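You operate a simulated robot arm through the tools that you are given. There is no shell and no other tool.

You are at the controls of a simulated robot arm. One attempt, no reset.

## Task
Pack the bigger banded bundle in the big carton, shut it and tape it with the grey tape piece.
Fine: all on the packing table, tape piece from its holder; both flaps shut; tape along the seam, pressed down; leave the other tape pieces.

It is judged by the outcome, as a careful person would: the job done as asked, and still so three seconds after it is handed in. It fails if anything else is knocked over, pushed out of place, dropped, spilled or broken.

## Robot
A 7-joint arm with a two-finger parallel gripper, fixed in place. Base frame: the origin is at the foot of the arm, x ahead of it, y to its left, z up; the work surface is at about z = 780. Readings come in mm, rad, newtons and seconds.
Its first joint turns from -2.601 to 2.601 rad. Payload 3.43 kg.
The TCP is the grasp point between the finger pads, 30 mm short of the fingertips. In the tool frame z runs along the fingers and y along their closing line. The gripper opens to 94 mm. The fingers are 28 mm wide and 10 mm thick; the gripper's body (50 by 96 mm) begins 55 mm behind the TCP.
Orientation is told as [roll, pitch, yaw] about the base's x, y, z axes, in that order, counted from this pose: with the fingers straight down and closing along the base's y, the tool's x points along the base's -x, its y along +y and its z along -z.

## Interface
- The arm moves only by the tool move_arm. Its argument "deltas" is a list of rows, each a list of 3 entries, a list of its own where there are three numbers: the shift along the tool's x, y, z in units of 50 mm (1.0 is 50 mm), then the turn, a rotation vector about the tool's x, y, z in units of 5 degrees (1.0 is 5 degrees), then the closure, from 0 (fully open) to 1 (shut). In form: [[[tx, ty, tz], [wx, wy, wz], jaw], ...]. A call has 1 to 20 rows; each row shifts and turns the commanded pose from where the row before left it, along the tool's axes as they then stand. A call with a number of a shift or a turn outside -1 to 1 is refused whole. Each row takes 0.2 s and may step no farther than 50 mm and 0.15 rad from the row before; otherwise, or with a gripper value out of range, the whole call is refused. Where a pose cannot be reached the arm comes as near as it can. A force on the tool above 90 N (or 10 N above the force at the start of the call, whichever is more), or a blocked arm, ends the call early, and 0.2 s more pass. The fingers move at their own pace (about 45 mm/s each) and stop on an object; they squeeze with about 44 N. The grip force told is the motor's: it shows also when the fingers shut on nothing. Time passes only in rows, and 0.2 s behind the last, so rows that do not move let the fingers close. The reply holds the time, the measured pose of the TCP, the force on the tool along the base axes, the opening and the grip force, in the units named above and with some noise, with the torque about the TCP (base axes, N m) and any sound that the robot's microphone picked up.
- Cameras (640 x 400 px; columns grow to the right, rows downward): "scene" is fixed at [398, 498.3, 1394.2]; the picture's right is [-0.50, -0.86, 0.00], its down [-0.72, 0.42, -0.55] and it looks along [0.48, -0.28, -0.83] (base axes); focal length 214 px, centre (320, 200). "wrist" rides on the gripper at [76, 14, -102] in the tool frame; the picture's right is [-0.18, 0.98, 0.00], its down [-0.75, -0.14, -0.64] and it looks along [-0.63, -0.12, 0.77] (tool axes); focal length 243 px, centre (320, 200). There is no depth. A picture from a camera that has moved, and an enlarged one, comes with that camera's place and axes in the base frame and with its lens.
- get_image(camera): a new picture of that camera. No time passes.
- close_up(camera, box): a new picture of the part [left, top, right, bottom] of that camera's present view, enlarged. No time passes.
- hand_in(): hands the job in; it is judged then, once.

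Places have to be worked out from the pictures, the camera data and where the tool is seen. Open the gripper and draw the arm clear of the work before you hand the job in, unless the task says otherwise.

The tools are called as a command line: name --argument value ..., lists and objects as JSON in quotes. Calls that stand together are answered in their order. move_arm: Moves the arm, as the interface text tells. Its arguments: {"type":"object","properties":{"deltas":{"type":"array","items":{"type":"array"}}},"required":["deltas"]} The other tools are called the same way: get_image (camera) takes a picture; close_up (camera, box) takes an enlarged picture of a part of a camera's view; hand_in () hands the job in.

At the start:

```text
time_s: 0.0
eef_pos: [793.5, 36.4, 1111.4]
orientation: [-0.001, 0.0, 0.0]
wrist_force: [0.4, 0.7, 0.1]
wrist_torque: [0.01, 0.0, -0.03]
grip_width: 94.1
grasp_force: 0.1
```

scene: 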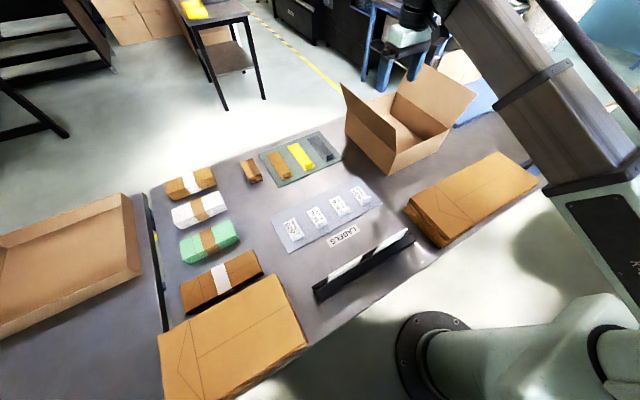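
wrist: 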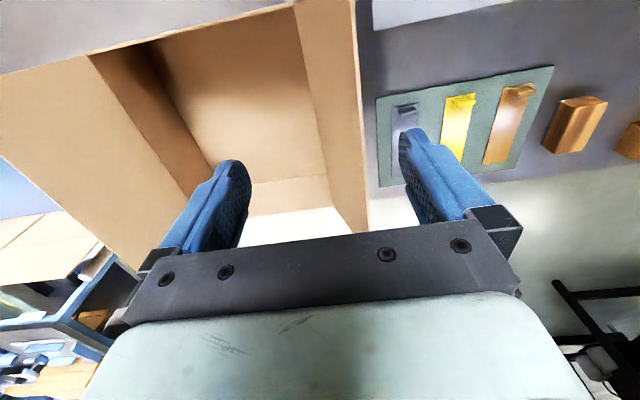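

I'll begin by looking closely at the scene: the carton, the bundles and the tape pieces.

close_up --camera "scene" --box '[150, 150, 310, 250]'

close_up --camera "scene" --box '[150, 220, 310, 320]'

close_up --camera "scene" --box '[320, 60, 500, 180]'

close_up --camera "scene" --box '[230, 120, 390, 220]'

get_image --camera "wrist"

```text
4.00 times, centred on (230, 200) of scene
camera zoom: at [398.0, 498.3, 1394.2], right [-0.5, -0.86, 0.0], down [-0.72, 0.42, -0.55], along [0.48, -0.28, -0.83], focal length 858 px, centre (680, 200)
```

zoom: 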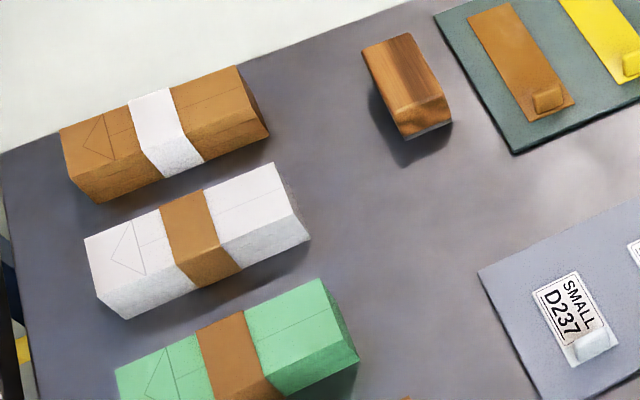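

```text
4.00 times, centred on (230, 270) of scene
camera zoom: at [398.0, 498.3, 1394.2], right [-0.5, -0.86, 0.0], down [-0.72, 0.42, -0.55], along [0.48, -0.28, -0.83], focal length 858 px, centre (680, -80)
```

zoom: 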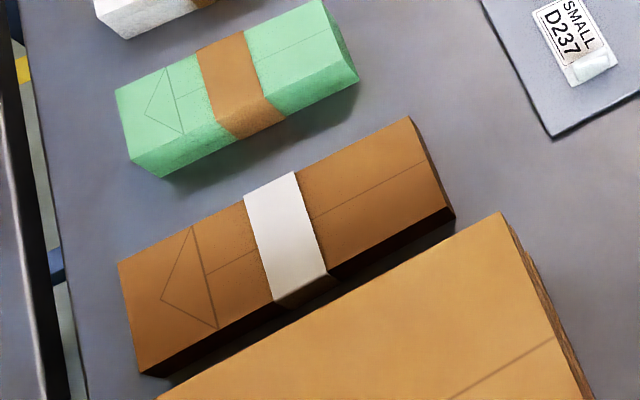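

```text
3.33 times, centred on (410, 120) of scene
camera zoom: at [398.0, 498.3, 1394.2], right [-0.5, -0.86, 0.0], down [-0.72, 0.42, -0.55], along [0.48, -0.28, -0.83], focal length 715 px, centre (20, 467)
```

zoom: 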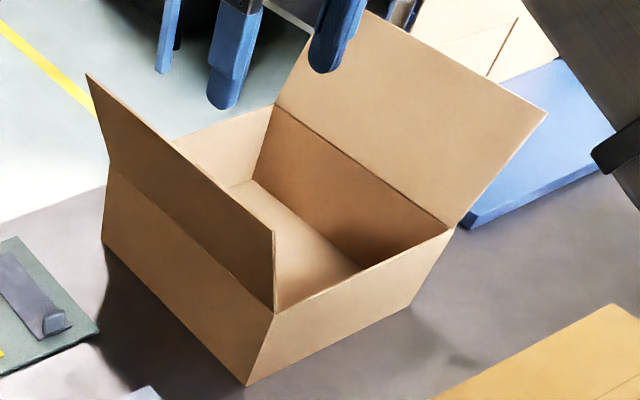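

```text
4.00 times, centred on (310, 170) of scene
camera zoom: at [398.0, 498.3, 1394.2], right [-0.5, -0.86, 0.0], down [-0.72, 0.42, -0.55], along [0.48, -0.28, -0.83], focal length 858 px, centre (360, 320)
```

zoom: 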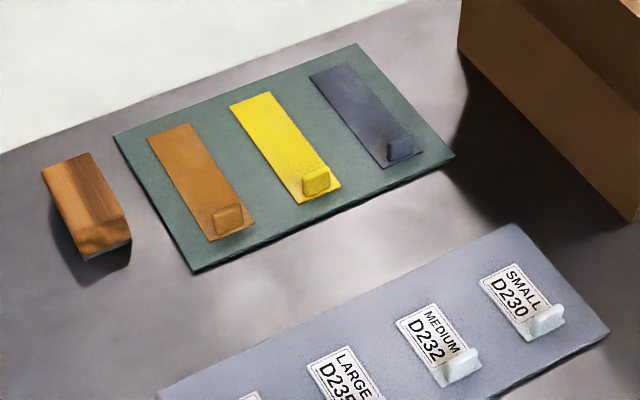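

```text
taken
camera wrist: at [716.5, 50.1, 1214.6], right [0.18, 0.98, 0.0], down [0.75, -0.14, 0.64], along [0.63, -0.12, -0.77], focal length 243 px, centre (320, 200)
```

wrist: 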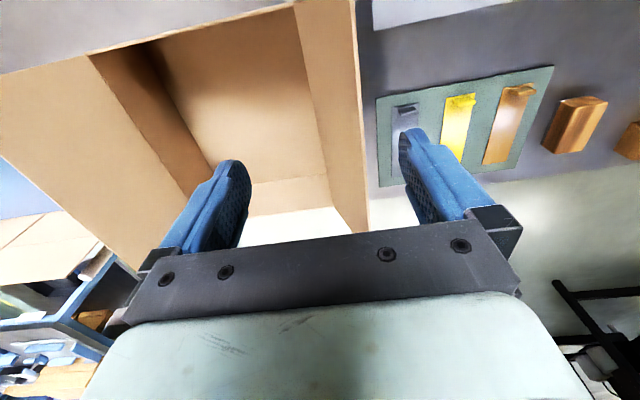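

The big carton sits at about x 720–1009, y −238–18 with its rim near z 893. The two flaps lean outward on its ±y sides. The bigger banded bundle is the brown one with the white band, near (647, 648). The grey tape lies along x at about y 163, with its tab near x 900. I'll first move over the bundle, staying high.

move_arm --deltas '[[[0.24, 1, 0], [0, 0, 0], 0], [[0.24, 1, 0], [0, 0, 0], 0], [[0.24, 0.95, 0], [0, 0, 0], 0], [[0.24, 0.95, 0], [0, 0, 0], 0], [[0.24, 0.95, 0], [0, 0, 0], 0], [[0.24, 0.95, 0], [0, 0, 0], 0], [[0.24, 0.95, 0], [0, 0, 0], 0], [[0.24, 0.95, 0], [0, 0, 0], 0], [[0.24, 0.95, 0], [0, 0, 0], 0], [[0.24, 0.95, 0], [0, 0, 0], 0], [[0.24, 0.95, 0.2], [0, 0, 0], 0], [[0.24, 0.95, 0.5], [0, 0, 0], 0], [[0, 0.5, 0.5], [0, 0, 0], 0]]'

```text
refused: row 1 steps farther than a row can; nothing moved
```

The first row's combined step went over 50 mm, so the call was refused. I'll send it again with smaller steps.

move_arm --deltas '[[[0.22, 0.9, 0], [0, 0, 0], 0], [[0.22, 0.9, 0], [0, 0, 0], 0], [[0.22, 0.9, 0], [0, 0, 0], 0], [[0.22, 0.9, 0], [0, 0, 0], 0], [[0.22, 0.9, 0], [0, 0, 0], 0], [[0.22, 0.9, 0], [0, 0, 0], 0], [[0.22, 0.9, 0], [0, 0, 0], 0], [[0.22, 0.9, 0], [0, 0, 0], 0], [[0.22, 0.9, 0], [0, 0, 0], 0], [[0.22, 0.9, 0], [0, 0, 0], 0], [[0.22, 0.9, 0.2], [0, 0, 0], 0], [[0.22, 0.9, 0.3], [0, 0, 0], 0], [[0.22, 0.9, 0.3], [0, 0, 0], 0], [[0, 0.5, 0.5], [0, 0, 0], 0]]'

move_arm --deltas '[[[0, 0, 0], [0, 0, -1], 0], [[0, 0, 0], [0, 0, -1], 0], [[0, 0, 0], [0, 0, -1], 0], [[0, 0, 0], [0, 0, -1], 0], [[0, 0, 0], [0, 0, -1], 0], [[0, 0, 0], [0, 0, -1], 0], [[0, 0, 0], [0, 0, -1], 0], [[0, 0, 0], [0, 0, -1], 0], [[0, 0, 0], [0, 0, -1], 0], [[0, 0, 0], [0, 0, -1], 0], [[0, 0, 0], [0, 0, -1], 0], [[0, 0, 0], [0, 0, -1], 0], [[0, 0, 0], [0, 0, -1], 0], [[0, 0, 0], [0, 0, -1], 0], [[0, 0, 0], [0, 0, -1], 0], [[0, 0, 0], [0, 0, -1], 0], [[0, 0, 0], [0, 0, -1], 0], [[0, 0, 0], [0, 0, -1], 0]]'

get_image --camera "wrist"

get_image --camera "scene"

```text
time_s: 3.0
eef_pos: [646.9, 646.8, 1045.5]
orientation: [-0.001, 0.0, 0.001]
wrist_force: [-0.2, 0.3, -0.4]
wrist_torque: [-0.01, 0.01, -0.02]
grip_width: 94.0
grasp_force: 0.1
```

```text
time_s: 6.8
eef_pos: [650.2, 647.5, 1043.9]
orientation: [-0.001, 0.0, 1.571]
wrist_force: [-1.1, -0.3, -0.3]
wrist_torque: [-0.01, 0.03, 0.0]
grip_width: 93.9
grasp_force: 0.1
```

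```text
taken
camera wrist: at [635.3, 569.4, 1148.8], right [-0.98, 0.18, 0.0], down [0.14, 0.75, 0.64], along [0.12, 0.63, -0.77], focal length 243 px, centre (320, 200)
```

wrist: 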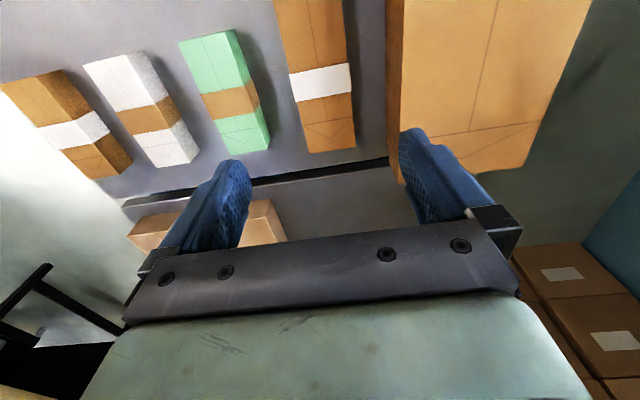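

```text
taken
```

scene: 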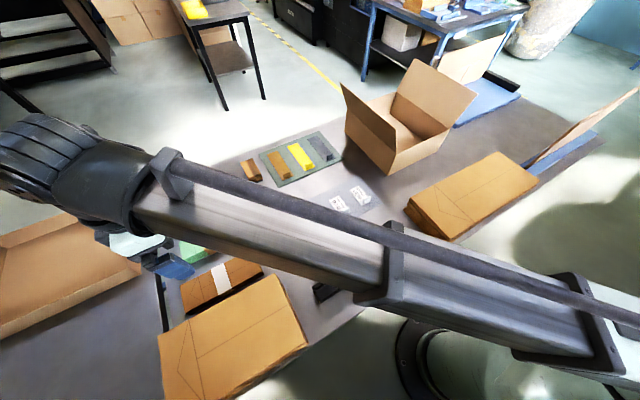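

I'm above the bundle at yaw 90°. Next I'll zoom in on it to get its edges and height.

close_up --camera "wrist" --box '[240, 0, 440, 190]'

close_up --camera "scene" --box '[150, 220, 310, 320]'

```text
2.11 times, centred on (340, 95) of wrist
camera zoom: at [635.3, 569.4, 1148.8], right [-0.98, 0.18, 0.0], down [0.14, 0.75, 0.64], along [0.12, 0.63, -0.77], focal length 511 px, centre (278, 421)
```

zoom: 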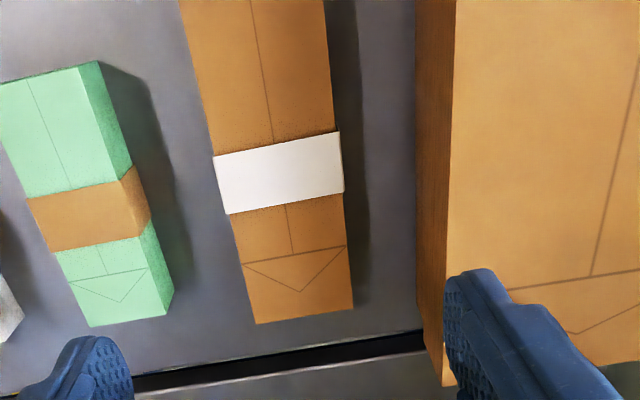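

```text
4.00 times, centred on (230, 270) of scene
camera zoom: at [398.0, 498.3, 1394.2], right [-0.5, -0.86, 0.0], down [-0.72, 0.42, -0.55], along [0.48, -0.28, -0.83], focal length 858 px, centre (680, -80)
```

zoom: 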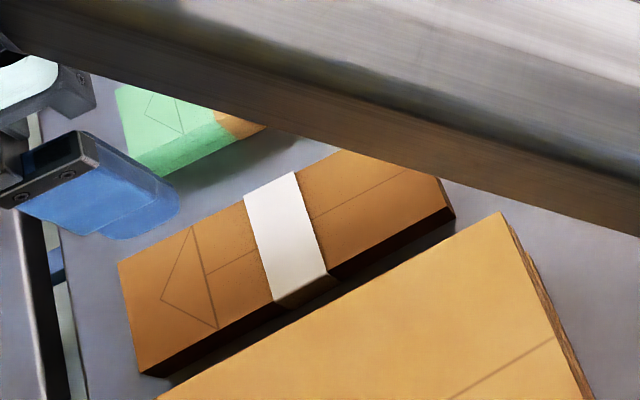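

The bundle measures about 200 × 76 × 28 mm, centred near (651.5, 652), with its top at about z 808. The gap to the flat stack is roughly 48 mm, enough for a finger. I'll go down to just above it and check the alignment.

move_arm --deltas '[[[-0.09, -0.028, 0.8], [0, 0, 0], 0], [[0, 0, 0.8], [0, 0, 0], 0], [[0, 0, 0.8], [0, 0, 0], 0], [[0, 0, 0.8], [0, 0, 0], 0], [[0, 0, 0.4], [0, 0, 0], 0], [[0, 0, 0], [0, 0, 0], 0]]'

get_image --camera "wrist"

close_up --camera "scene" --box '[150, 220, 310, 320]'

```text
time_s: 8.2
eef_pos: [652.9, 652.0, 864.6]
orientation: [-0.001, 0.0, 1.571]
wrist_force: [1.0, 0.4, 0.0]
wrist_torque: [0.0, -0.01, 0.03]
grip_width: 94.1
grasp_force: 0.0
```

```text
taken
camera wrist: at [639.0, 572.3, 967.7], right [-0.98, 0.18, 0.0], down [0.14, 0.75, 0.64], along [0.12, 0.63, -0.77], focal length 243 px, centre (320, 200)
```

wrist: 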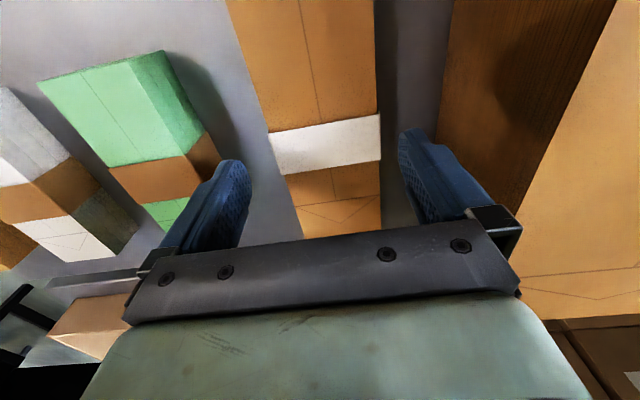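

```text
4.00 times, centred on (230, 270) of scene
camera zoom: at [398.0, 498.3, 1394.2], right [-0.5, -0.86, 0.0], down [-0.72, 0.42, -0.55], along [0.48, -0.28, -0.83], focal length 858 px, centre (680, -80)
```

zoom: 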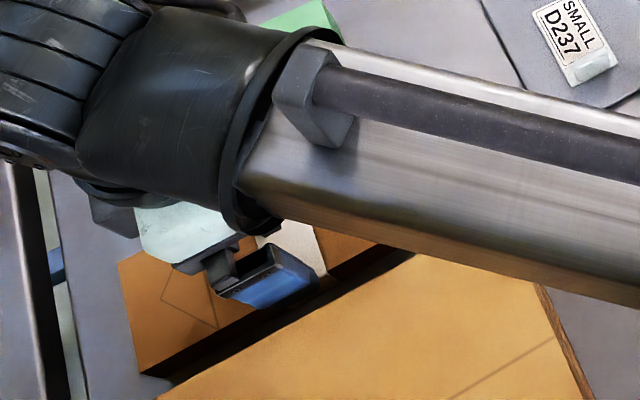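

The fingers straddle the bundle: its edges are at x 611.6 and 688.6, so the centre is about 650. I'll correct x by −2.5 mm, go down to z ≈ 815 and close.

move_arm --deltas '[[[0, 0.05, 0.4], [0, 0, 0], 0], [[0, 0, 0.4], [0, 0, 0], 0], [[0, 0, 0.17], [0, 0, 0], 0], [[0, 0, 0], [0, 0, 0], 0]]'

move_arm --deltas '[[[0, 0, 0], [0, 0, 0], 0.3], [[0, 0, 0], [0, 0, 0], 0.6], [[0, 0, 0], [0, 0, 0], 0.6], [[0, 0, 0], [0, 0, 0], 0.6]]'

```text
time_s: 9.2
eef_pos: [649.4, 649.5, 816.3]
orientation: [0.0, 0.001, 1.571]
wrist_force: [-0.4, -0.4, 0.2]
wrist_torque: [-0.02, 0.03, -0.02]
grip_width: 94.0
grasp_force: 0.0
```

```text
time_s: 10.2
eef_pos: [648.5, 650.3, 816.5]
orientation: [-0.001, 0.001, 1.569]
wrist_force: [0.6, -0.8, -0.8]
wrist_torque: [0.09, -0.09, 0.0]
grip_width: 74.1
grasp_force: 43.5
```

The fingers stopped at 74.1 mm with 43.5 N, so the bundle is gripped. I'll lift it slowly and check that it holds.

move_arm --deltas '[[[0, 0, -0.2], [0, 0, 0], 0.7], [[0, 0, -0.4], [0, 0, 0], 0.7], [[0, 0, -0.6], [0, 0, 0], 0.7], [[0, 0, -0.8], [0, 0, 0], 0.7], [[0, 0, 0], [0, 0, 0], 0.7]]'

get_image --camera "wrist"

get_image --camera "scene"

```text
time_s: 11.4
eef_pos: [647.9, 652.5, 918.5]
orientation: [-0.002, -0.001, 1.572]
wrist_force: [0.1, 0.2, -2.2]
wrist_torque: [0.02, -0.02, 0.01]
grip_width: 74.4
grasp_force: 44.4
```

```text
taken
camera wrist: at [633.3, 574.9, 1021.0], right [-0.98, 0.18, 0.0], down [0.14, 0.75, 0.64], along [0.12, 0.63, -0.77], focal length 243 px, centre (320, 200)
```

wrist: 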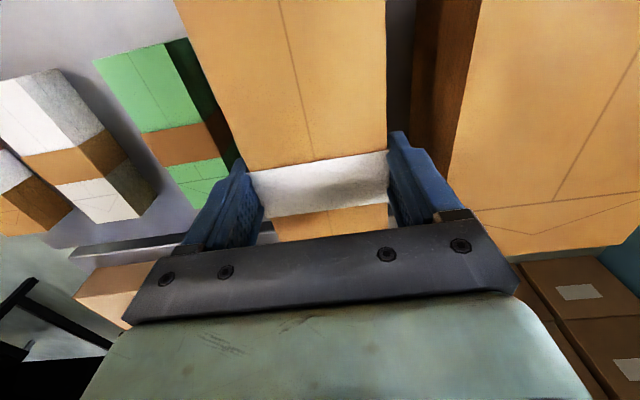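

```text
taken
```

scene: 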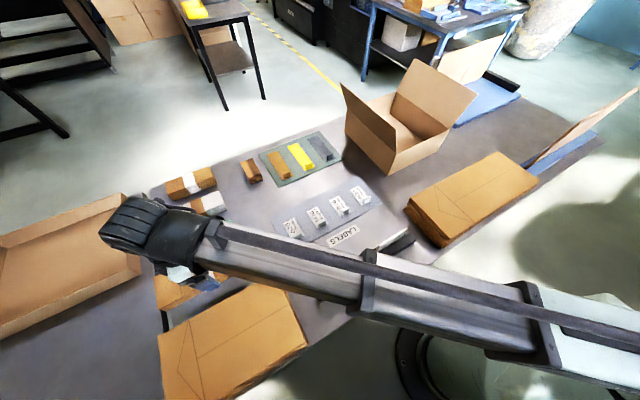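

The bundle holds at 74.4 mm and weighs about 2 N. I'll raise it above flap height and carry it over the carton.

move_arm --deltas '[[[0, 0, -0.9], [0, 0, 0], 0.7], [[0, 0, -0.9], [0, 0, 0], 0.7], [[0, 0, -0.9], [0, 0, 0], 0.7], [[0, 0, -0.9], [0, 0, 0], 0.7], [[0, 0, -0.4], [0, 0, 0], 0.7], [[0, 0, 0], [0, 0, 0], 0.7]]'

move_arm --deltas '[[[0.4, -0.12, 0], [0, 0, 0], 0.7], [[0.844, -0.241, 0], [0, 0, 0], 0.7], [[0.844, -0.241, 0], [0, 0, 0], 0.7], [[0.844, -0.241, 0], [0, 0, 0], 0.7], [[0.844, -0.241, 0], [0, 0, 0], 0.7], [[0.844, -0.241, 0], [0, 0, 0], 0.7], [[0.844, -0.241, 0], [0, 0, 0], 0.7], [[0.844, -0.241, 0], [0, 0, 0], 0.7], [[0.844, -0.241, 0], [0, 0, 0], 0.7], [[0.844, -0.241, 0], [0, 0, 0], 0.7], [[0.844, -0.241, 0], [0, 0, 0], 0.7], [[0.844, -0.241, 0], [0, 0, 0], 0.7], [[0.844, -0.241, 0], [0, 0, 0], 0.7], [[0.844, -0.241, 0], [0, 0, 0], 0.7], [[0.844, -0.241, 0], [0, 0, 0], 0.7], [[0.844, -0.241, 0], [0, 0, 0], 0.7], [[0.844, -0.241, 0], [0, 0, 0], 0.7], [[0.844, -0.241, 0], [0, 0, 0], 0.7], [[0.444, -0.12, 0], [0, 0, 0], 0.7], [[0, 0, 0], [0, 0, 0], 0.7]]'

move_arm --deltas '[[[0, 0, 0], [0, 0, 1], 0.7], [[0, 0, 0], [0, 0, 1], 0.7], [[0, 0, 0], [0, 0, 1], 0.7], [[0, 0, 0], [0, 0, 1], 0.7], [[0, 0, 0], [0, 0, 1], 0.7], [[0, 0, 0], [0, 0, 1], 0.7], [[0, 0, 0], [0, 0, 1], 0.7], [[0, 0, 0], [0, 0, 1], 0.7], [[0, 0, 0], [0, 0, 1], 0.7], [[0, 0, 0], [0, 0, 1], 0.7], [[0, 0, 0], [0, 0, 1], 0.7], [[0, 0, 0], [0, 0, 1], 0.7], [[0, 0, 0], [0, 0, 1], 0.7], [[0, 0, 0], [0, 0, 1], 0.7], [[0, 0, 0], [0, 0, 1], 0.7], [[0, 0, 0], [0, 0, 1], 0.7], [[0, 0, 0], [0, 0, 1], 0.7], [[0, 0, 0], [0, 0, 1], 0.7], [[0, 0, 0], [0, 0, 0], 0.7]]'

get_image --camera "wrist"

get_image --camera "scene"

```text
time_s: 12.8
eef_pos: [645.4, 649.8, 1118.7]
orientation: [-0.001, 0.001, 1.571]
wrist_force: [0.5, -0.9, -2.3]
wrist_torque: [-0.02, 0.0, 0.02]
grip_width: 74.5
grasp_force: 43.9
```

```text
time_s: 17.0
eef_pos: [864.7, -106.7, 1114.4]
orientation: [0.001, -0.001, 1.572]
wrist_force: [-0.5, 0.1, -2.3]
wrist_torque: [-0.03, 0.0, -0.03]
grip_width: 74.5
grasp_force: 44.0
```

```text
time_s: 21.0
eef_pos: [865.4, -108.5, 1117.9]
orientation: [-0.001, 0.0, 0.001]
wrist_force: [-0.2, 0.0, -2.2]
wrist_torque: [0.03, 0.04, -0.01]
grip_width: 74.1
grasp_force: 44.3
```

```text
taken
camera wrist: at [788.8, -95.1, 1221.3], right [0.18, 0.98, 0.0], down [0.75, -0.14, 0.64], along [0.63, -0.12, -0.77], focal length 243 px, centre (320, 200)
```

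wrist: 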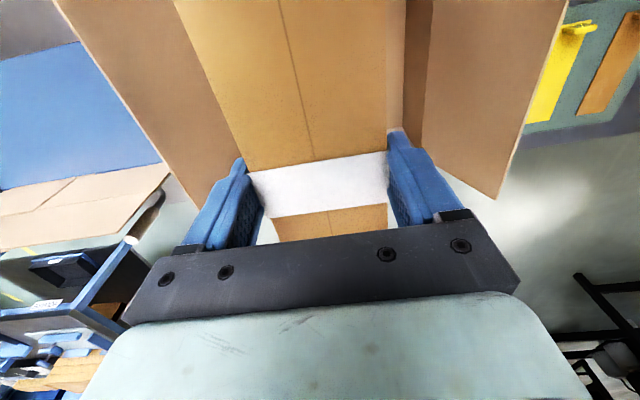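

```text
taken
```

scene: 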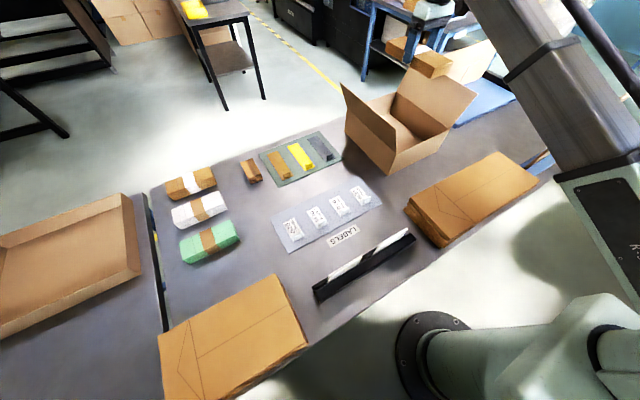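

The bundle is now held over the middle of the carton, aligned with x and clear of both flaps. I'll lower it straight down to just above the floor.

move_arm --deltas '[[[0, 0, 0.8], [0, 0, 0], 0.7], [[0, 0, 0.8], [0, 0, 0], 0.7], [[0, 0, 0.8], [0, 0, 0], 0.7], [[0, 0, 0.8], [0, 0, 0], 0.7], [[0, 0, 0], [0, 0, 0], 0.7]]'

get_image --camera "wrist"

get_image --camera "scene"

```text
time_s: 22.2
eef_pos: [864.9, -108.2, 959.3]
orientation: [0.001, -0.001, -0.001]
wrist_force: [0.3, 0.2, -2.4]
wrist_torque: [0.02, -0.01, -0.02]
grip_width: 74.4
grasp_force: 44.4
```

```text
taken
camera wrist: at [788.7, -95.7, 1062.6], right [0.18, 0.98, 0.0], down [0.75, -0.14, 0.64], along [0.63, -0.12, -0.77], focal length 243 px, centre (320, 200)
```

wrist: 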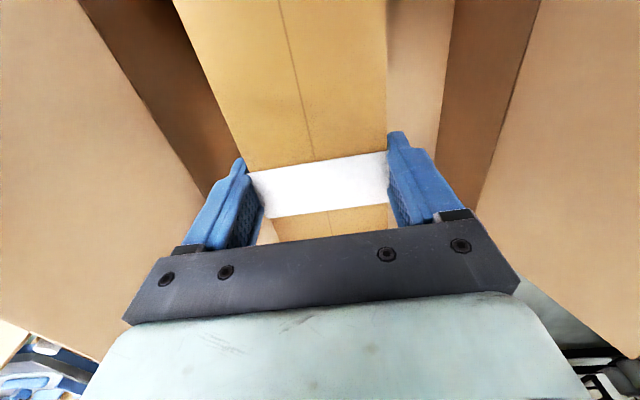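

```text
taken
```

scene: 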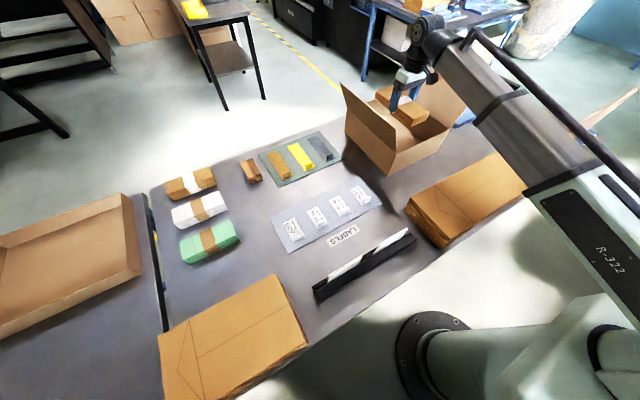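

Everything has clearance on all sides, so I'll keep lowering.

move_arm --deltas '[[[0, 0, 0.7], [0, 0, 0], 0.7], [[0, 0, 0.7], [0, 0, 0], 0.7], [[0, 0, 0.7], [0, 0, 0], 0.7], [[0, 0, 0.4], [0, 0, 0], 0.7], [[0, 0, 0], [0, 0, 0], 0.7]]'

get_image --camera "scene"

```text
time_s: 23.4
eef_pos: [863.0, -107.5, 832.8]
orientation: [0.0, -0.001, 0.0]
wrist_force: [0.7, -0.4, -3.1]
wrist_torque: [0.01, -0.02, 0.01]
grip_width: 74.2
grasp_force: 43.6
```

```text
taken
```

scene: 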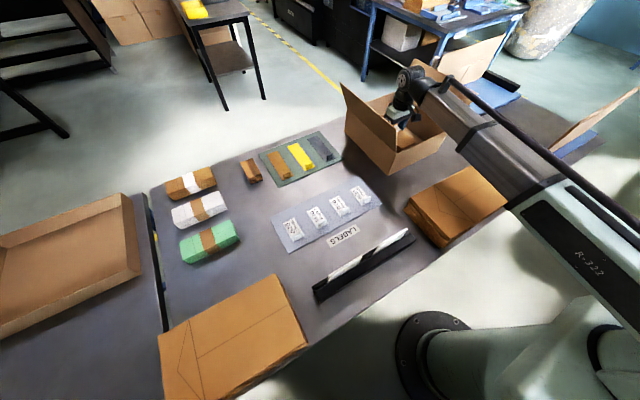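

I'm at z ≈ 833, so the bundle's underside is near z 796. I'll lower in small steps until it touches the floor.

move_arm --deltas '[[[0, 0, 0.08], [0, 0, 0], 0.7], [[0, 0, 0.08], [0, 0, 0], 0.7], [[0, 0, 0.06], [0, 0, 0], 0.7], [[0, 0, 0], [0, 0, 0], 0.7]]'

```text
time_s: 24.4
eef_pos: [865.4, -106.5, 822.9]
orientation: [-0.001, 0.0, -0.001]
wrist_force: [1.1, 0.0, -2.1]
wrist_torque: [0.02, 0.02, 0.0]
grip_width: 74.1
grasp_force: 44.2
```

move_arm --deltas '[[[0, 0, 0.03], [0, 0, 0], 0.7], [[0, 0, 0.02], [0, 0, 0], 0.7], [[0, 0, 0], [0, 0, 0], 0.7]]'

```text
time_s: 25.2
eef_pos: [864.5, -107.4, 820.7]
orientation: [-0.001, -0.001, 0.001]
wrist_force: [-1.4, 1.1, 33.2]
wrist_torque: [0.08, 0.69, -0.02]
grip_width: 74.4
grasp_force: 43.7
```

The force rose to +33 N, so the bundle is on the carton floor. I'll ease up 1 mm and open the gripper.

move_arm --deltas '[[[0, 0, -0.02], [0, 0, 0], 0.7], [[0, 0, 0], [0, 0, 0], 0.3], [[0, 0, 0], [0, 0, 0], 0], [[0, 0, 0], [0, 0, 0], 0], [[0, 0, 0], [0, 0, 0], 0]]'

get_image --camera "wrist"

```text
time_s: 26.4
eef_pos: [863.7, -108.3, 820.6]
orientation: [-0.001, 0.0, 0.001]
wrist_force: [-1.1, 0.3, 1.0]
wrist_torque: [-0.02, -0.01, -0.01]
grip_width: 94.2
grasp_force: 0.1
```

```text
taken
camera wrist: at [789.1, -94.8, 923.6], right [0.18, 0.98, 0.0], down [0.75, -0.14, 0.64], along [0.63, -0.12, -0.77], focal length 243 px, centre (320, 200)
```

wrist: 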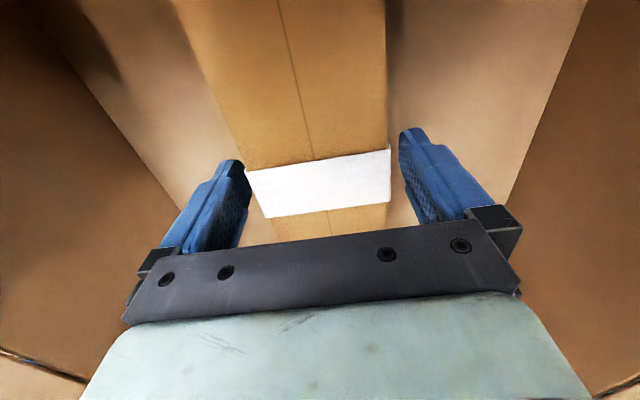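

The bundle is released and lies flat on the carton floor. I'll raise the arm straight up and away, then look again.

move_arm --deltas '[[[0, 0, -0.3], [0, 0, 0], 0], [[0, 0, -0.7], [0, 0, 0], 0], [[0, 0, -0.9], [0, 0, 0], 0], [[0, 0, -0.9], [0, 0, 0], 0], [[0, 0, -0.9], [0, 0, 0], 0], [[0, 0, -0.9], [0, 0, 0], 0], [[0, 0, -0.9], [0, 0, 0], 0], [[0, 0, -0.5], [0, 0, 0], 0], [[0, 0, 0], [0, 0, 0], 0]]'

close_up --camera "scene" --box '[320, 50, 500, 180]'

get_image --camera "wrist"

```text
time_s: 28.4
eef_pos: [863.1, -107.7, 1118.5]
orientation: [0.001, -0.001, 0.0]
wrist_force: [-1.2, 0.2, 0.5]
wrist_torque: [0.0, -0.01, -0.01]
grip_width: 93.8
grasp_force: 0.0
```

```text
3.08 times, centred on (410, 115) of scene
camera zoom: at [398.0, 498.3, 1394.2], right [-0.5, -0.86, 0.0], down [-0.72, 0.42, -0.55], along [0.48, -0.28, -0.83], focal length 660 px, centre (43, 462)
```

zoom: 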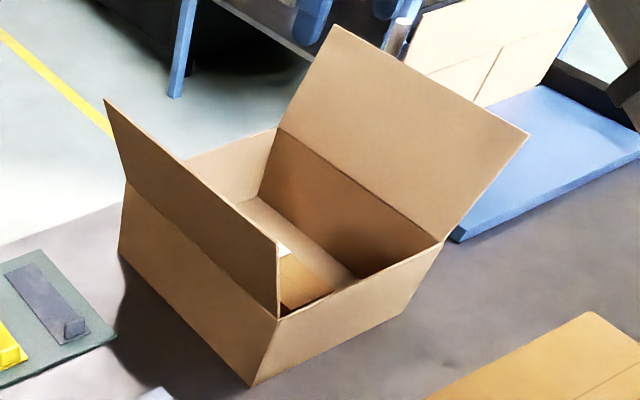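

```text
taken
camera wrist: at [786.8, -96.0, 1221.1], right [0.18, 0.98, 0.0], down [0.75, -0.14, 0.64], along [0.63, -0.12, -0.77], focal length 243 px, centre (320, 200)
```

wrist: 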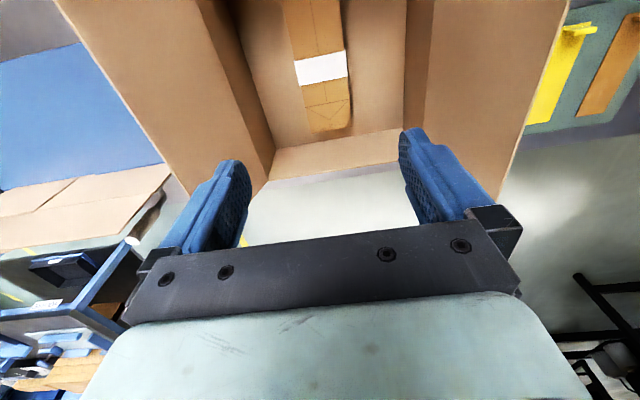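

The bundle is inside and the flaps are unmoved. To shut the +y flap I'll close the fingers, move over to its outer side and come down beside it at about y 115.

move_arm --deltas '[[[0, 0.5, 0], [0, 0, 0], 1], [[0, 0.9, 0], [0, 0, 0], 1], [[0, 0.9, 0], [0, 0, 0], 1], [[0, 0.9, 0], [0, 0, 0], 1], [[0, 0.9, 0], [0, 0, 0], 1], [[0, 0.4, 0], [0, 0, 0], 1], [[0, 0, 0.8], [0, 0, 0], 1], [[0, 0, 0.8], [0, 0, 0], 1], [[0, 0, 0.8], [0, 0, 0], 1], [[0, 0, 0], [0, 0, 0], 1]]'

close_up --camera "scene" --box '[310, 50, 490, 180]'

get_image --camera "wrist"

```text
time_s: 30.6
eef_pos: [867.5, 117.5, 1003.8]
orientation: [0.0, -0.001, 0.001]
wrist_force: [0.0, 0.1, -0.4]
wrist_torque: [0.0, 0.02, 0.02]
grip_width: 0.1
grasp_force: 32.3
```

```text
3.08 times, centred on (400, 115) of scene
camera zoom: at [398.0, 498.3, 1394.2], right [-0.5, -0.86, 0.0], down [-0.72, 0.42, -0.55], along [0.48, -0.28, -0.83], focal length 660 px, centre (74, 462)
```

zoom: 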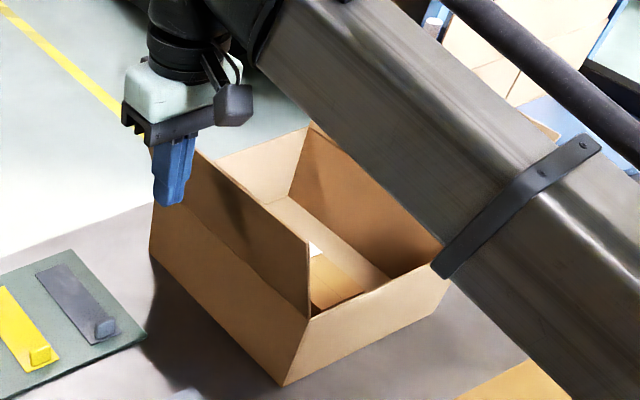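

```text
taken
camera wrist: at [791.1, 130.2, 1107.8], right [0.18, 0.98, 0.0], down [0.75, -0.14, 0.64], along [0.63, -0.12, -0.77], focal length 243 px, centre (320, 200)
```

wrist: 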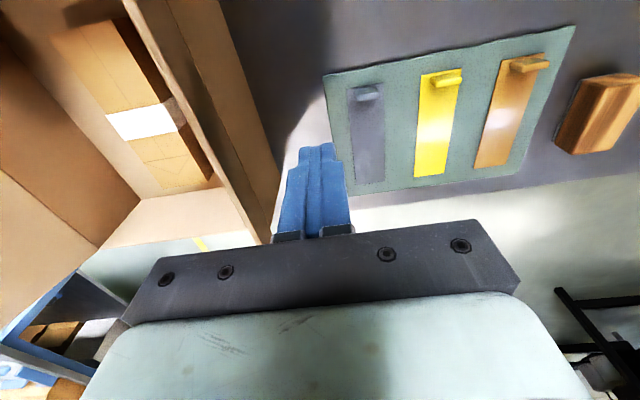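

The closed fingers are outside the +y flap, with its top edge below the gripper body. I'll push toward −y gently and watch the force.

move_arm --deltas '[[[0, -0.4, 0.1], [0, 0, 0], 1], [[0, -0.4, 0.1], [0, 0, 0], 1], [[0, -0.3, 0], [0, 0, 0], 1], [[0, -0.3, 0], [0, 0, 0], 1], [[0, -0.3, 0], [0, 0, 0], 1], [[0, -0.3, 0], [0, 0, 0], 1], [[0, -0.3, 0], [0, 0, 0], 1], [[0, 0, 0], [0, 0, 0], 1]]'

close_up --camera "scene" --box '[310, 50, 490, 180]'

get_image --camera "wrist"

```text
time_s: 32.4
eef_pos: [865.7, 2.3, 991.1]
orientation: [0.0, -0.001, 0.0]
wrist_force: [-0.4, -0.2, -1.4]
wrist_torque: [0.0, -0.01, 0.01]
grip_width: 0.0
grasp_force: 33.5
```

```text
3.08 times, centred on (400, 115) of scene
camera zoom: at [398.0, 498.3, 1394.2], right [-0.5, -0.86, 0.0], down [-0.72, 0.42, -0.55], along [0.48, -0.28, -0.83], focal length 660 px, centre (74, 462)
```

zoom: 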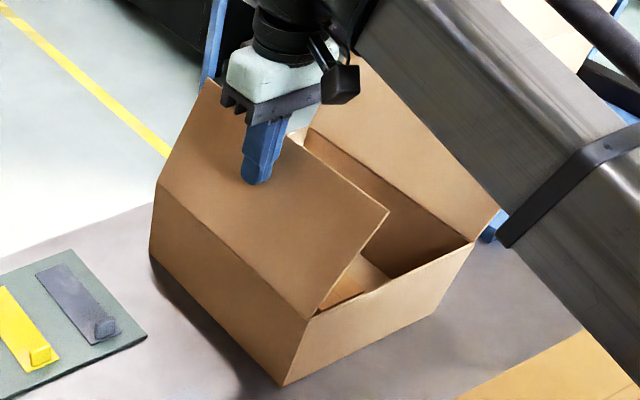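

```text
taken
camera wrist: at [788.9, 15.4, 1095.2], right [0.18, 0.98, 0.0], down [0.75, -0.14, 0.64], along [0.63, -0.12, -0.77], focal length 243 px, centre (320, 200)
```

wrist: 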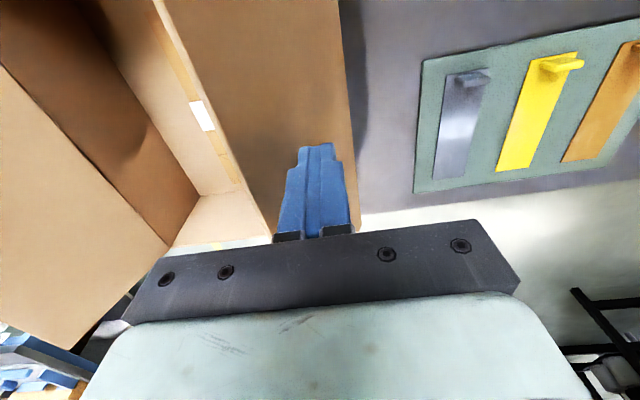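

The flap follows with almost no force and is now past vertical. I'll keep going inward and downward along its arc to shut it.

move_arm --deltas '[[[0, -0.3, 0.1], [0, 0, 0], 1], [[0, -0.3, 0.2], [0, 0, 0], 1], [[0, -0.3, 0.25], [0, 0, 0], 1], [[0, -0.15, 0.25], [0, 0, 0], 1], [[0, -0.1, 0.2], [0, 0, 0], 1], [[0, -0.05, 0.15], [0, 0, 0], 1], [[0, 0, 0], [0, 0, 0], 1]]'

close_up --camera "scene" --box '[310, 50, 490, 180]'

```text
time_s: 34.0
eef_pos: [863.1, -58.3, 933.5]
orientation: [0.0, 0.001, -0.001]
wrist_force: [0.1, -0.1, -0.3]
wrist_torque: [0.02, 0.02, 0.03]
grip_width: 0.0
grasp_force: 33.2
```

```text
3.08 times, centred on (400, 115) of scene
camera zoom: at [398.0, 498.3, 1394.2], right [-0.5, -0.86, 0.0], down [-0.72, 0.42, -0.55], along [0.48, -0.28, -0.83], focal length 660 px, centre (74, 462)
```

zoom: 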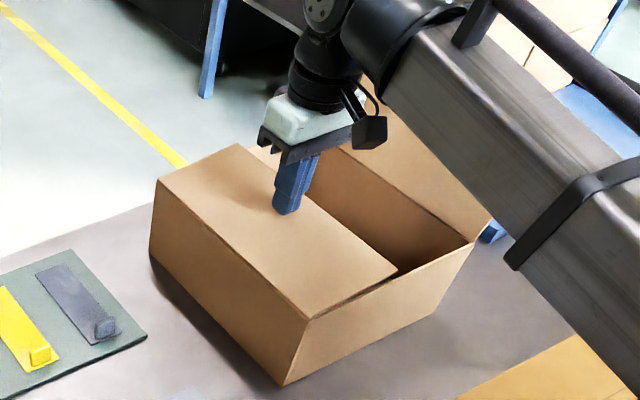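

The flap is almost flat. I'll lower in small steps until it seats.

move_arm --deltas '[[[0, 0, 0.06], [0, 0, 0], 1], [[0, 0, 0.06], [0, 0, 0], 1], [[0, 0, 0.04], [0, 0, 0], 1], [[0, 0, 0], [0, 0, 0], 1]]'

close_up --camera "scene" --box '[310, 50, 490, 180]'

get_image --camera "wrist"

```text
time_s: 35.0
eef_pos: [865.1, -57.7, 925.4]
orientation: [0.0, 0.0, -0.001]
wrist_force: [-0.4, 0.3, -0.1]
wrist_torque: [-0.01, 0.02, 0.02]
grip_width: 0.0
grasp_force: 33.0
```

```text
3.08 times, centred on (400, 115) of scene
camera zoom: at [398.0, 498.3, 1394.2], right [-0.5, -0.86, 0.0], down [-0.72, 0.42, -0.55], along [0.48, -0.28, -0.83], focal length 660 px, centre (74, 462)
```

zoom: 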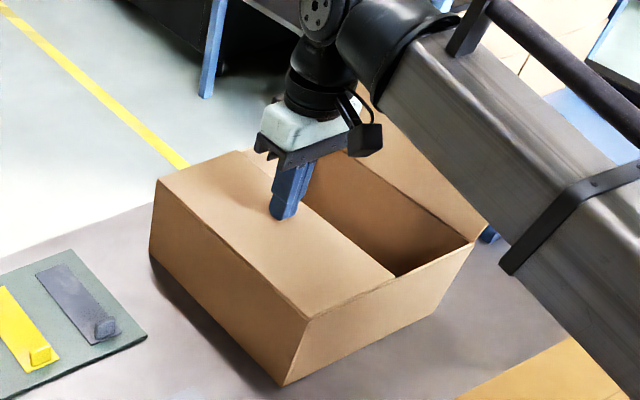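

```text
taken
camera wrist: at [788.5, -44.9, 1028.6], right [0.18, 0.98, 0.0], down [0.75, -0.14, 0.64], along [0.63, -0.12, -0.77], focal length 243 px, centre (320, 200)
```

wrist: 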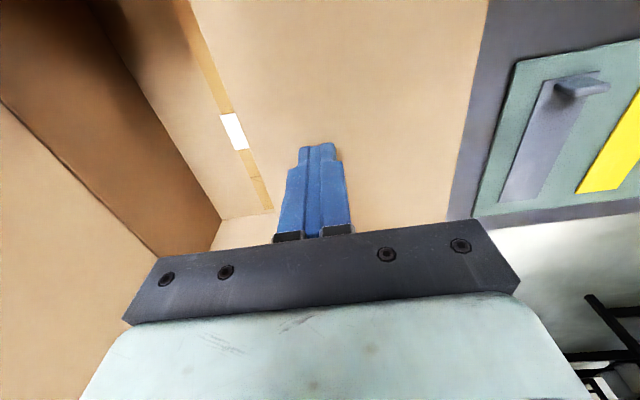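

The flap now looks flat, though I feel no contact force yet. A few more millimetres will confirm it is seated.

move_arm --deltas '[[[0, 0, 0.04], [0, 0, 0], 1], [[0, 0, 0.03], [0, 0, 0], 1], [[0, 0, 0], [0, 0, 0], 1]]'

```text
time_s: 35.8
eef_pos: [865.8, -57.7, 923.8]
orientation: [0.0, -0.003, 0.001]
wrist_force: [-0.1, 3.3, 26.1]
wrist_torque: [0.21, 0.07, -0.13]
grip_width: 0.1
grasp_force: 32.8
```

Contact came at TCP z ≈ 924, so the closed top is at about z 894. I'll lift and see whether the flap stays shut.

move_arm --deltas '[[[0, 0, -0.3], [0, 0, 0], 1], [[0, 0, -0.8], [0, 0, 0], 1], [[0, 0, -0.9], [0, 0, 0], 1], [[0, 0, -0.9], [0, 0, 0], 1], [[0, 0, -0.9], [0, 0, 0], 1], [[0, 0, 0], [0, 0, 0], 1]]'

close_up --camera "scene" --box '[310, 50, 490, 180]'

get_image --camera "wrist"

```text
time_s: 37.2
eef_pos: [864.8, -57.7, 1110.3]
orientation: [-0.001, 0.0, -0.001]
wrist_force: [-0.2, 0.0, 0.8]
wrist_torque: [-0.01, 0.01, -0.03]
grip_width: 0.0
grasp_force: 32.5
```

```text
3.08 times, centred on (400, 115) of scene
camera zoom: at [398.0, 498.3, 1394.2], right [-0.5, -0.86, 0.0], down [-0.72, 0.42, -0.55], along [0.48, -0.28, -0.83], focal length 660 px, centre (74, 462)
```

zoom: 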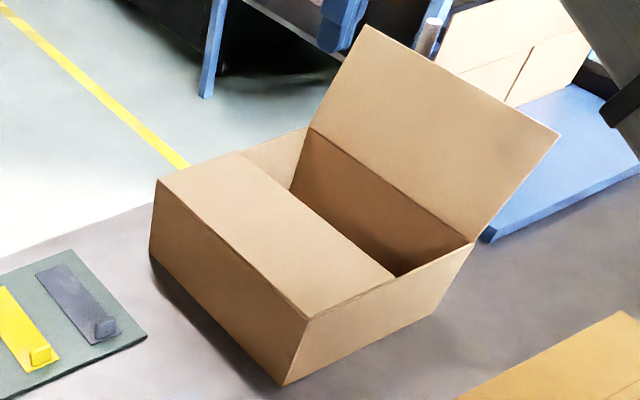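

```text
taken
camera wrist: at [788.8, -44.9, 1214.4], right [0.18, 0.98, 0.0], down [0.75, -0.14, 0.64], along [0.63, -0.12, -0.77], focal length 243 px, centre (320, 200)
```

wrist: 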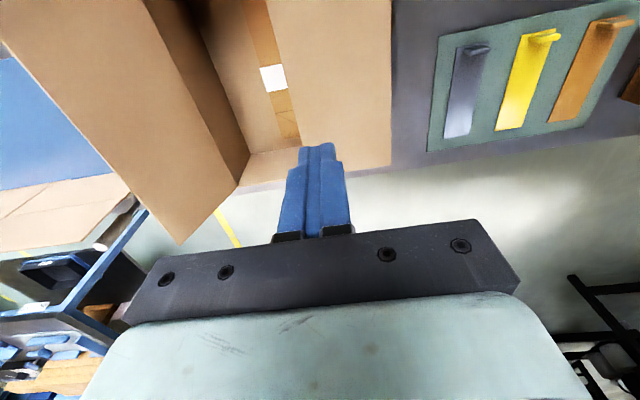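

The first flap stays shut. Now I'll go over the −y flap to its outer side.

move_arm --deltas '[[[0, -0.9, 0], [0, 0, 0], 1], [[0, -0.9, 0], [0, 0, 0], 1], [[0, -0.9, 0], [0, 0, 0], 1], [[0, -0.9, 0], [0, 0, 0], 1], [[0, -0.9, 0], [0, 0, 0], 1], [[0, -0.9, 0], [0, 0, 0], 1], [[0, 0, 0], [0, 0, 0], 1]]'

get_image --camera "scene"

get_image --camera "wrist"

```text
time_s: 38.8
eef_pos: [864.4, -323.6, 1113.3]
orientation: [0.002, 0.001, -0.001]
wrist_force: [0.5, 0.7, 0.5]
wrist_torque: [0.01, 0.02, 0.04]
grip_width: 0.0
grasp_force: 33.0
```

```text
taken
```

scene: 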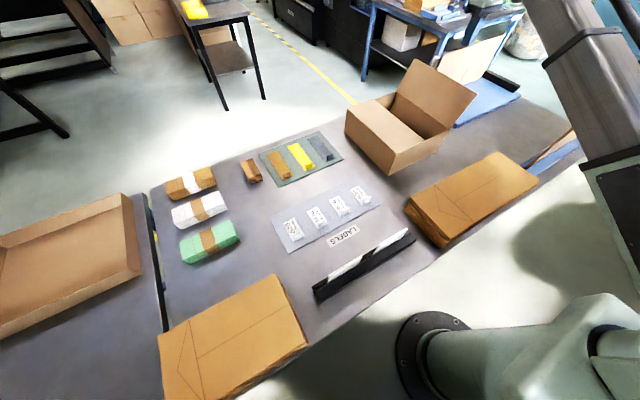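

```text
taken
camera wrist: at [788.3, -311.4, 1217.3], right [0.18, 0.98, 0.0], down [0.75, -0.14, 0.64], along [0.63, -0.12, -0.77], focal length 243 px, centre (320, 200)
```

wrist: 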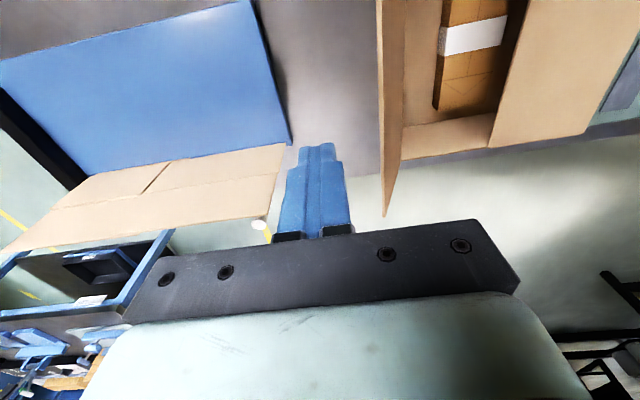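

The −y flap's top edge is at about y −273 and the closed fingers are clear of it at y −324. I'll go down beside it, then push toward +y.

move_arm --deltas '[[[0, 0, 0.8], [0, 0, 0], 1], [[0, 0, 0.8], [0, 0, 0], 1], [[0, 0, 0.8], [0, 0, 0], 1], [[0, 0, 0], [0, 0, 0], 1]]'

close_up --camera "scene" --box '[340, 40, 520, 170]'

get_image --camera "wrist"

```text
time_s: 39.8
eef_pos: [864.2, -328.3, 987.9]
orientation: [0.0, 0.0, -0.001]
wrist_force: [0.1, -0.3, -0.3]
wrist_torque: [0.01, 0.0, 0.0]
grip_width: 0.0
grasp_force: 33.2
```

```text
3.08 times, centred on (430, 105) of scene
camera zoom: at [398.0, 498.3, 1394.2], right [-0.5, -0.86, 0.0], down [-0.72, 0.42, -0.55], along [0.48, -0.28, -0.83], focal length 660 px, centre (-18, 492)
```

zoom: 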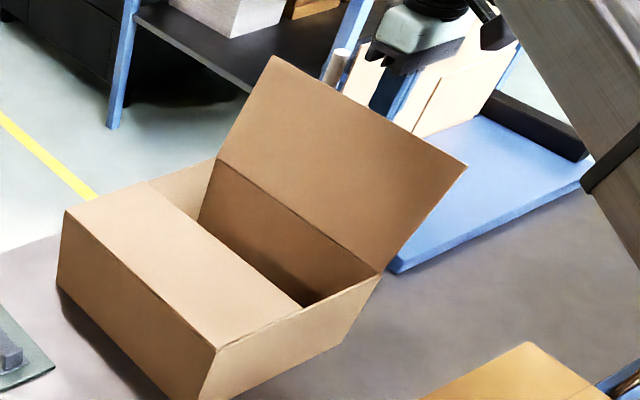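

```text
taken
camera wrist: at [787.6, -314.8, 1091.6], right [0.18, 0.98, 0.0], down [0.75, -0.14, 0.64], along [0.63, -0.12, -0.77], focal length 243 px, centre (320, 200)
```

wrist: 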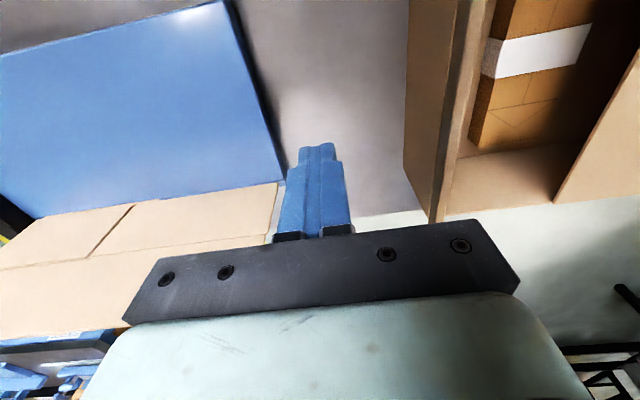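

Clear. I'll push toward +y slowly, as I did on the other side.

move_arm --deltas '[[[0, 0.4, 0], [0, 0, 0], 1], [[0, 0.4, 0], [0, 0, 0], 1], [[0, 0.3, 0], [0, 0, 0], 1], [[0, 0.3, 0], [0, 0, 0], 1], [[0, 0.3, 0], [0, 0, 0], 1], [[0, 0.3, 0], [0, 0, 0], 1], [[0, 0.3, 0], [0, 0, 0], 1], [[0, 0, 0], [0, 0, 0], 1]]'

close_up --camera "scene" --box '[320, 40, 500, 170]'

get_image --camera "wrist"

```text
time_s: 41.6
eef_pos: [864.0, -212.5, 991.4]
orientation: [0.0, -0.002, -0.002]
wrist_force: [-0.6, 0.2, 0.6]
wrist_torque: [0.01, 0.0, -0.04]
grip_width: 0.1
grasp_force: 33.0
```

```text
3.08 times, centred on (410, 105) of scene
camera zoom: at [398.0, 498.3, 1394.2], right [-0.5, -0.86, 0.0], down [-0.72, 0.42, -0.55], along [0.48, -0.28, -0.83], focal length 660 px, centre (43, 492)
```

zoom: 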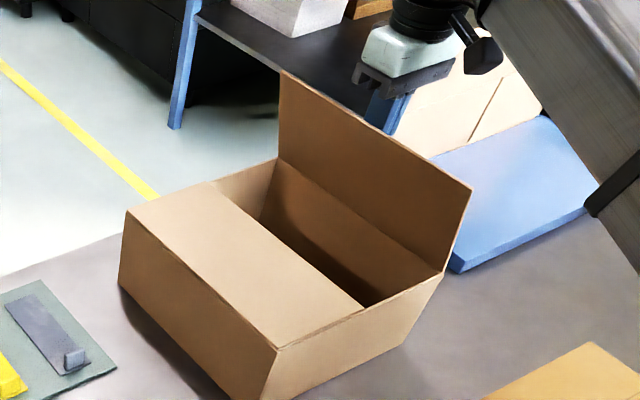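

```text
taken
camera wrist: at [788.0, -199.4, 1094.9], right [0.18, 0.98, 0.0], down [0.75, -0.14, 0.64], along [0.63, -0.12, -0.77], focal length 243 px, centre (320, 200)
```

wrist: 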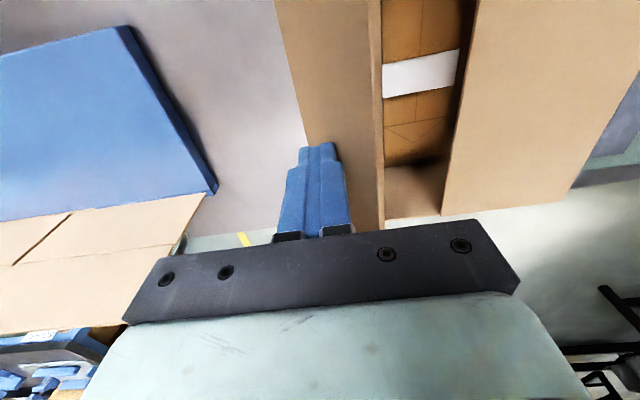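

The flap is past vertical. I'll follow its arc inward and down.

move_arm --deltas '[[[0, 0.3, 0.1], [0, 0, 0], 1], [[0, 0.3, 0.2], [0, 0, 0], 1], [[0, 0.25, 0.25], [0, 0, 0], 1], [[0, 0.1, 0.25], [0, 0, 0], 1], [[0, 0.05, 0.2], [0, 0, 0], 1], [[0, 0, 0.15], [0, 0, 0], 1], [[0, 0, 0], [0, 0, 0], 1]]'

close_up --camera "scene" --box '[320, 40, 500, 170]'

get_image --camera "wrist"

```text
time_s: 43.2
eef_pos: [864.7, -162.0, 933.5]
orientation: [-0.001, 0.001, -0.001]
wrist_force: [0.0, 0.9, -0.4]
wrist_torque: [0.0, 0.02, 0.01]
grip_width: 0.1
grasp_force: 32.9
```

```text
3.08 times, centred on (410, 105) of scene
camera zoom: at [398.0, 498.3, 1394.2], right [-0.5, -0.86, 0.0], down [-0.72, 0.42, -0.55], along [0.48, -0.28, -0.83], focal length 660 px, centre (43, 492)
```

zoom: 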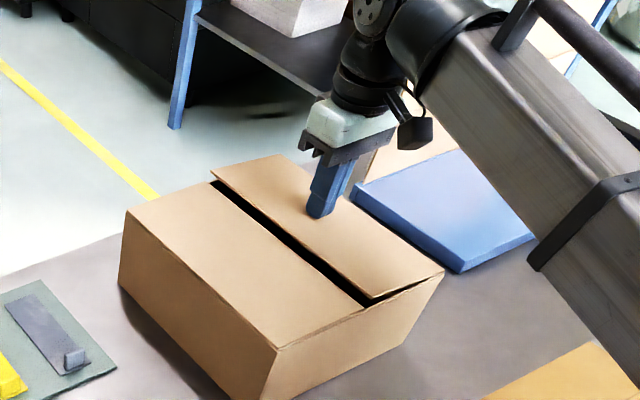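

```text
taken
camera wrist: at [788.6, -149.1, 1036.1], right [0.18, 0.98, 0.0], down [0.75, -0.14, 0.64], along [0.63, -0.12, -0.77], focal length 243 px, centre (320, 200)
```

wrist: 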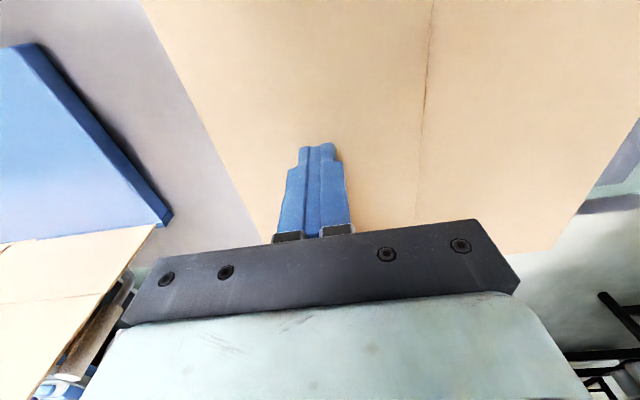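

The flap is nearly shut. I'll lower to seat it.

move_arm --deltas '[[[0, 0, 0.06], [0, 0, 0], 1], [[0, 0, 0.06], [0, 0, 0], 1], [[0, 0, 0.06], [0, 0, 0], 1], [[0, 0, 0.04], [0, 0, 0], 1], [[0, 0, 0], [0, 0, 0], 1]]'

close_up --camera "scene" --box '[320, 40, 500, 170]'

```text
time_s: 44.4
eef_pos: [865.2, -163.7, 923.4]
orientation: [-0.002, -0.002, 0.0]
wrist_force: [0.2, -5.0, 27.5]
wrist_torque: [-0.19, 0.06, 0.13]
grip_width: 0.0
grasp_force: 32.5
```

```text
3.08 times, centred on (410, 105) of scene
camera zoom: at [398.0, 498.3, 1394.2], right [-0.5, -0.86, 0.0], down [-0.72, 0.42, -0.55], along [0.48, -0.28, -0.83], focal length 660 px, centre (43, 492)
```

zoom: 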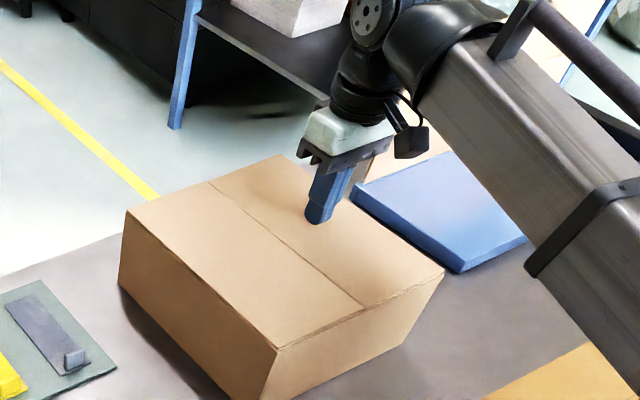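

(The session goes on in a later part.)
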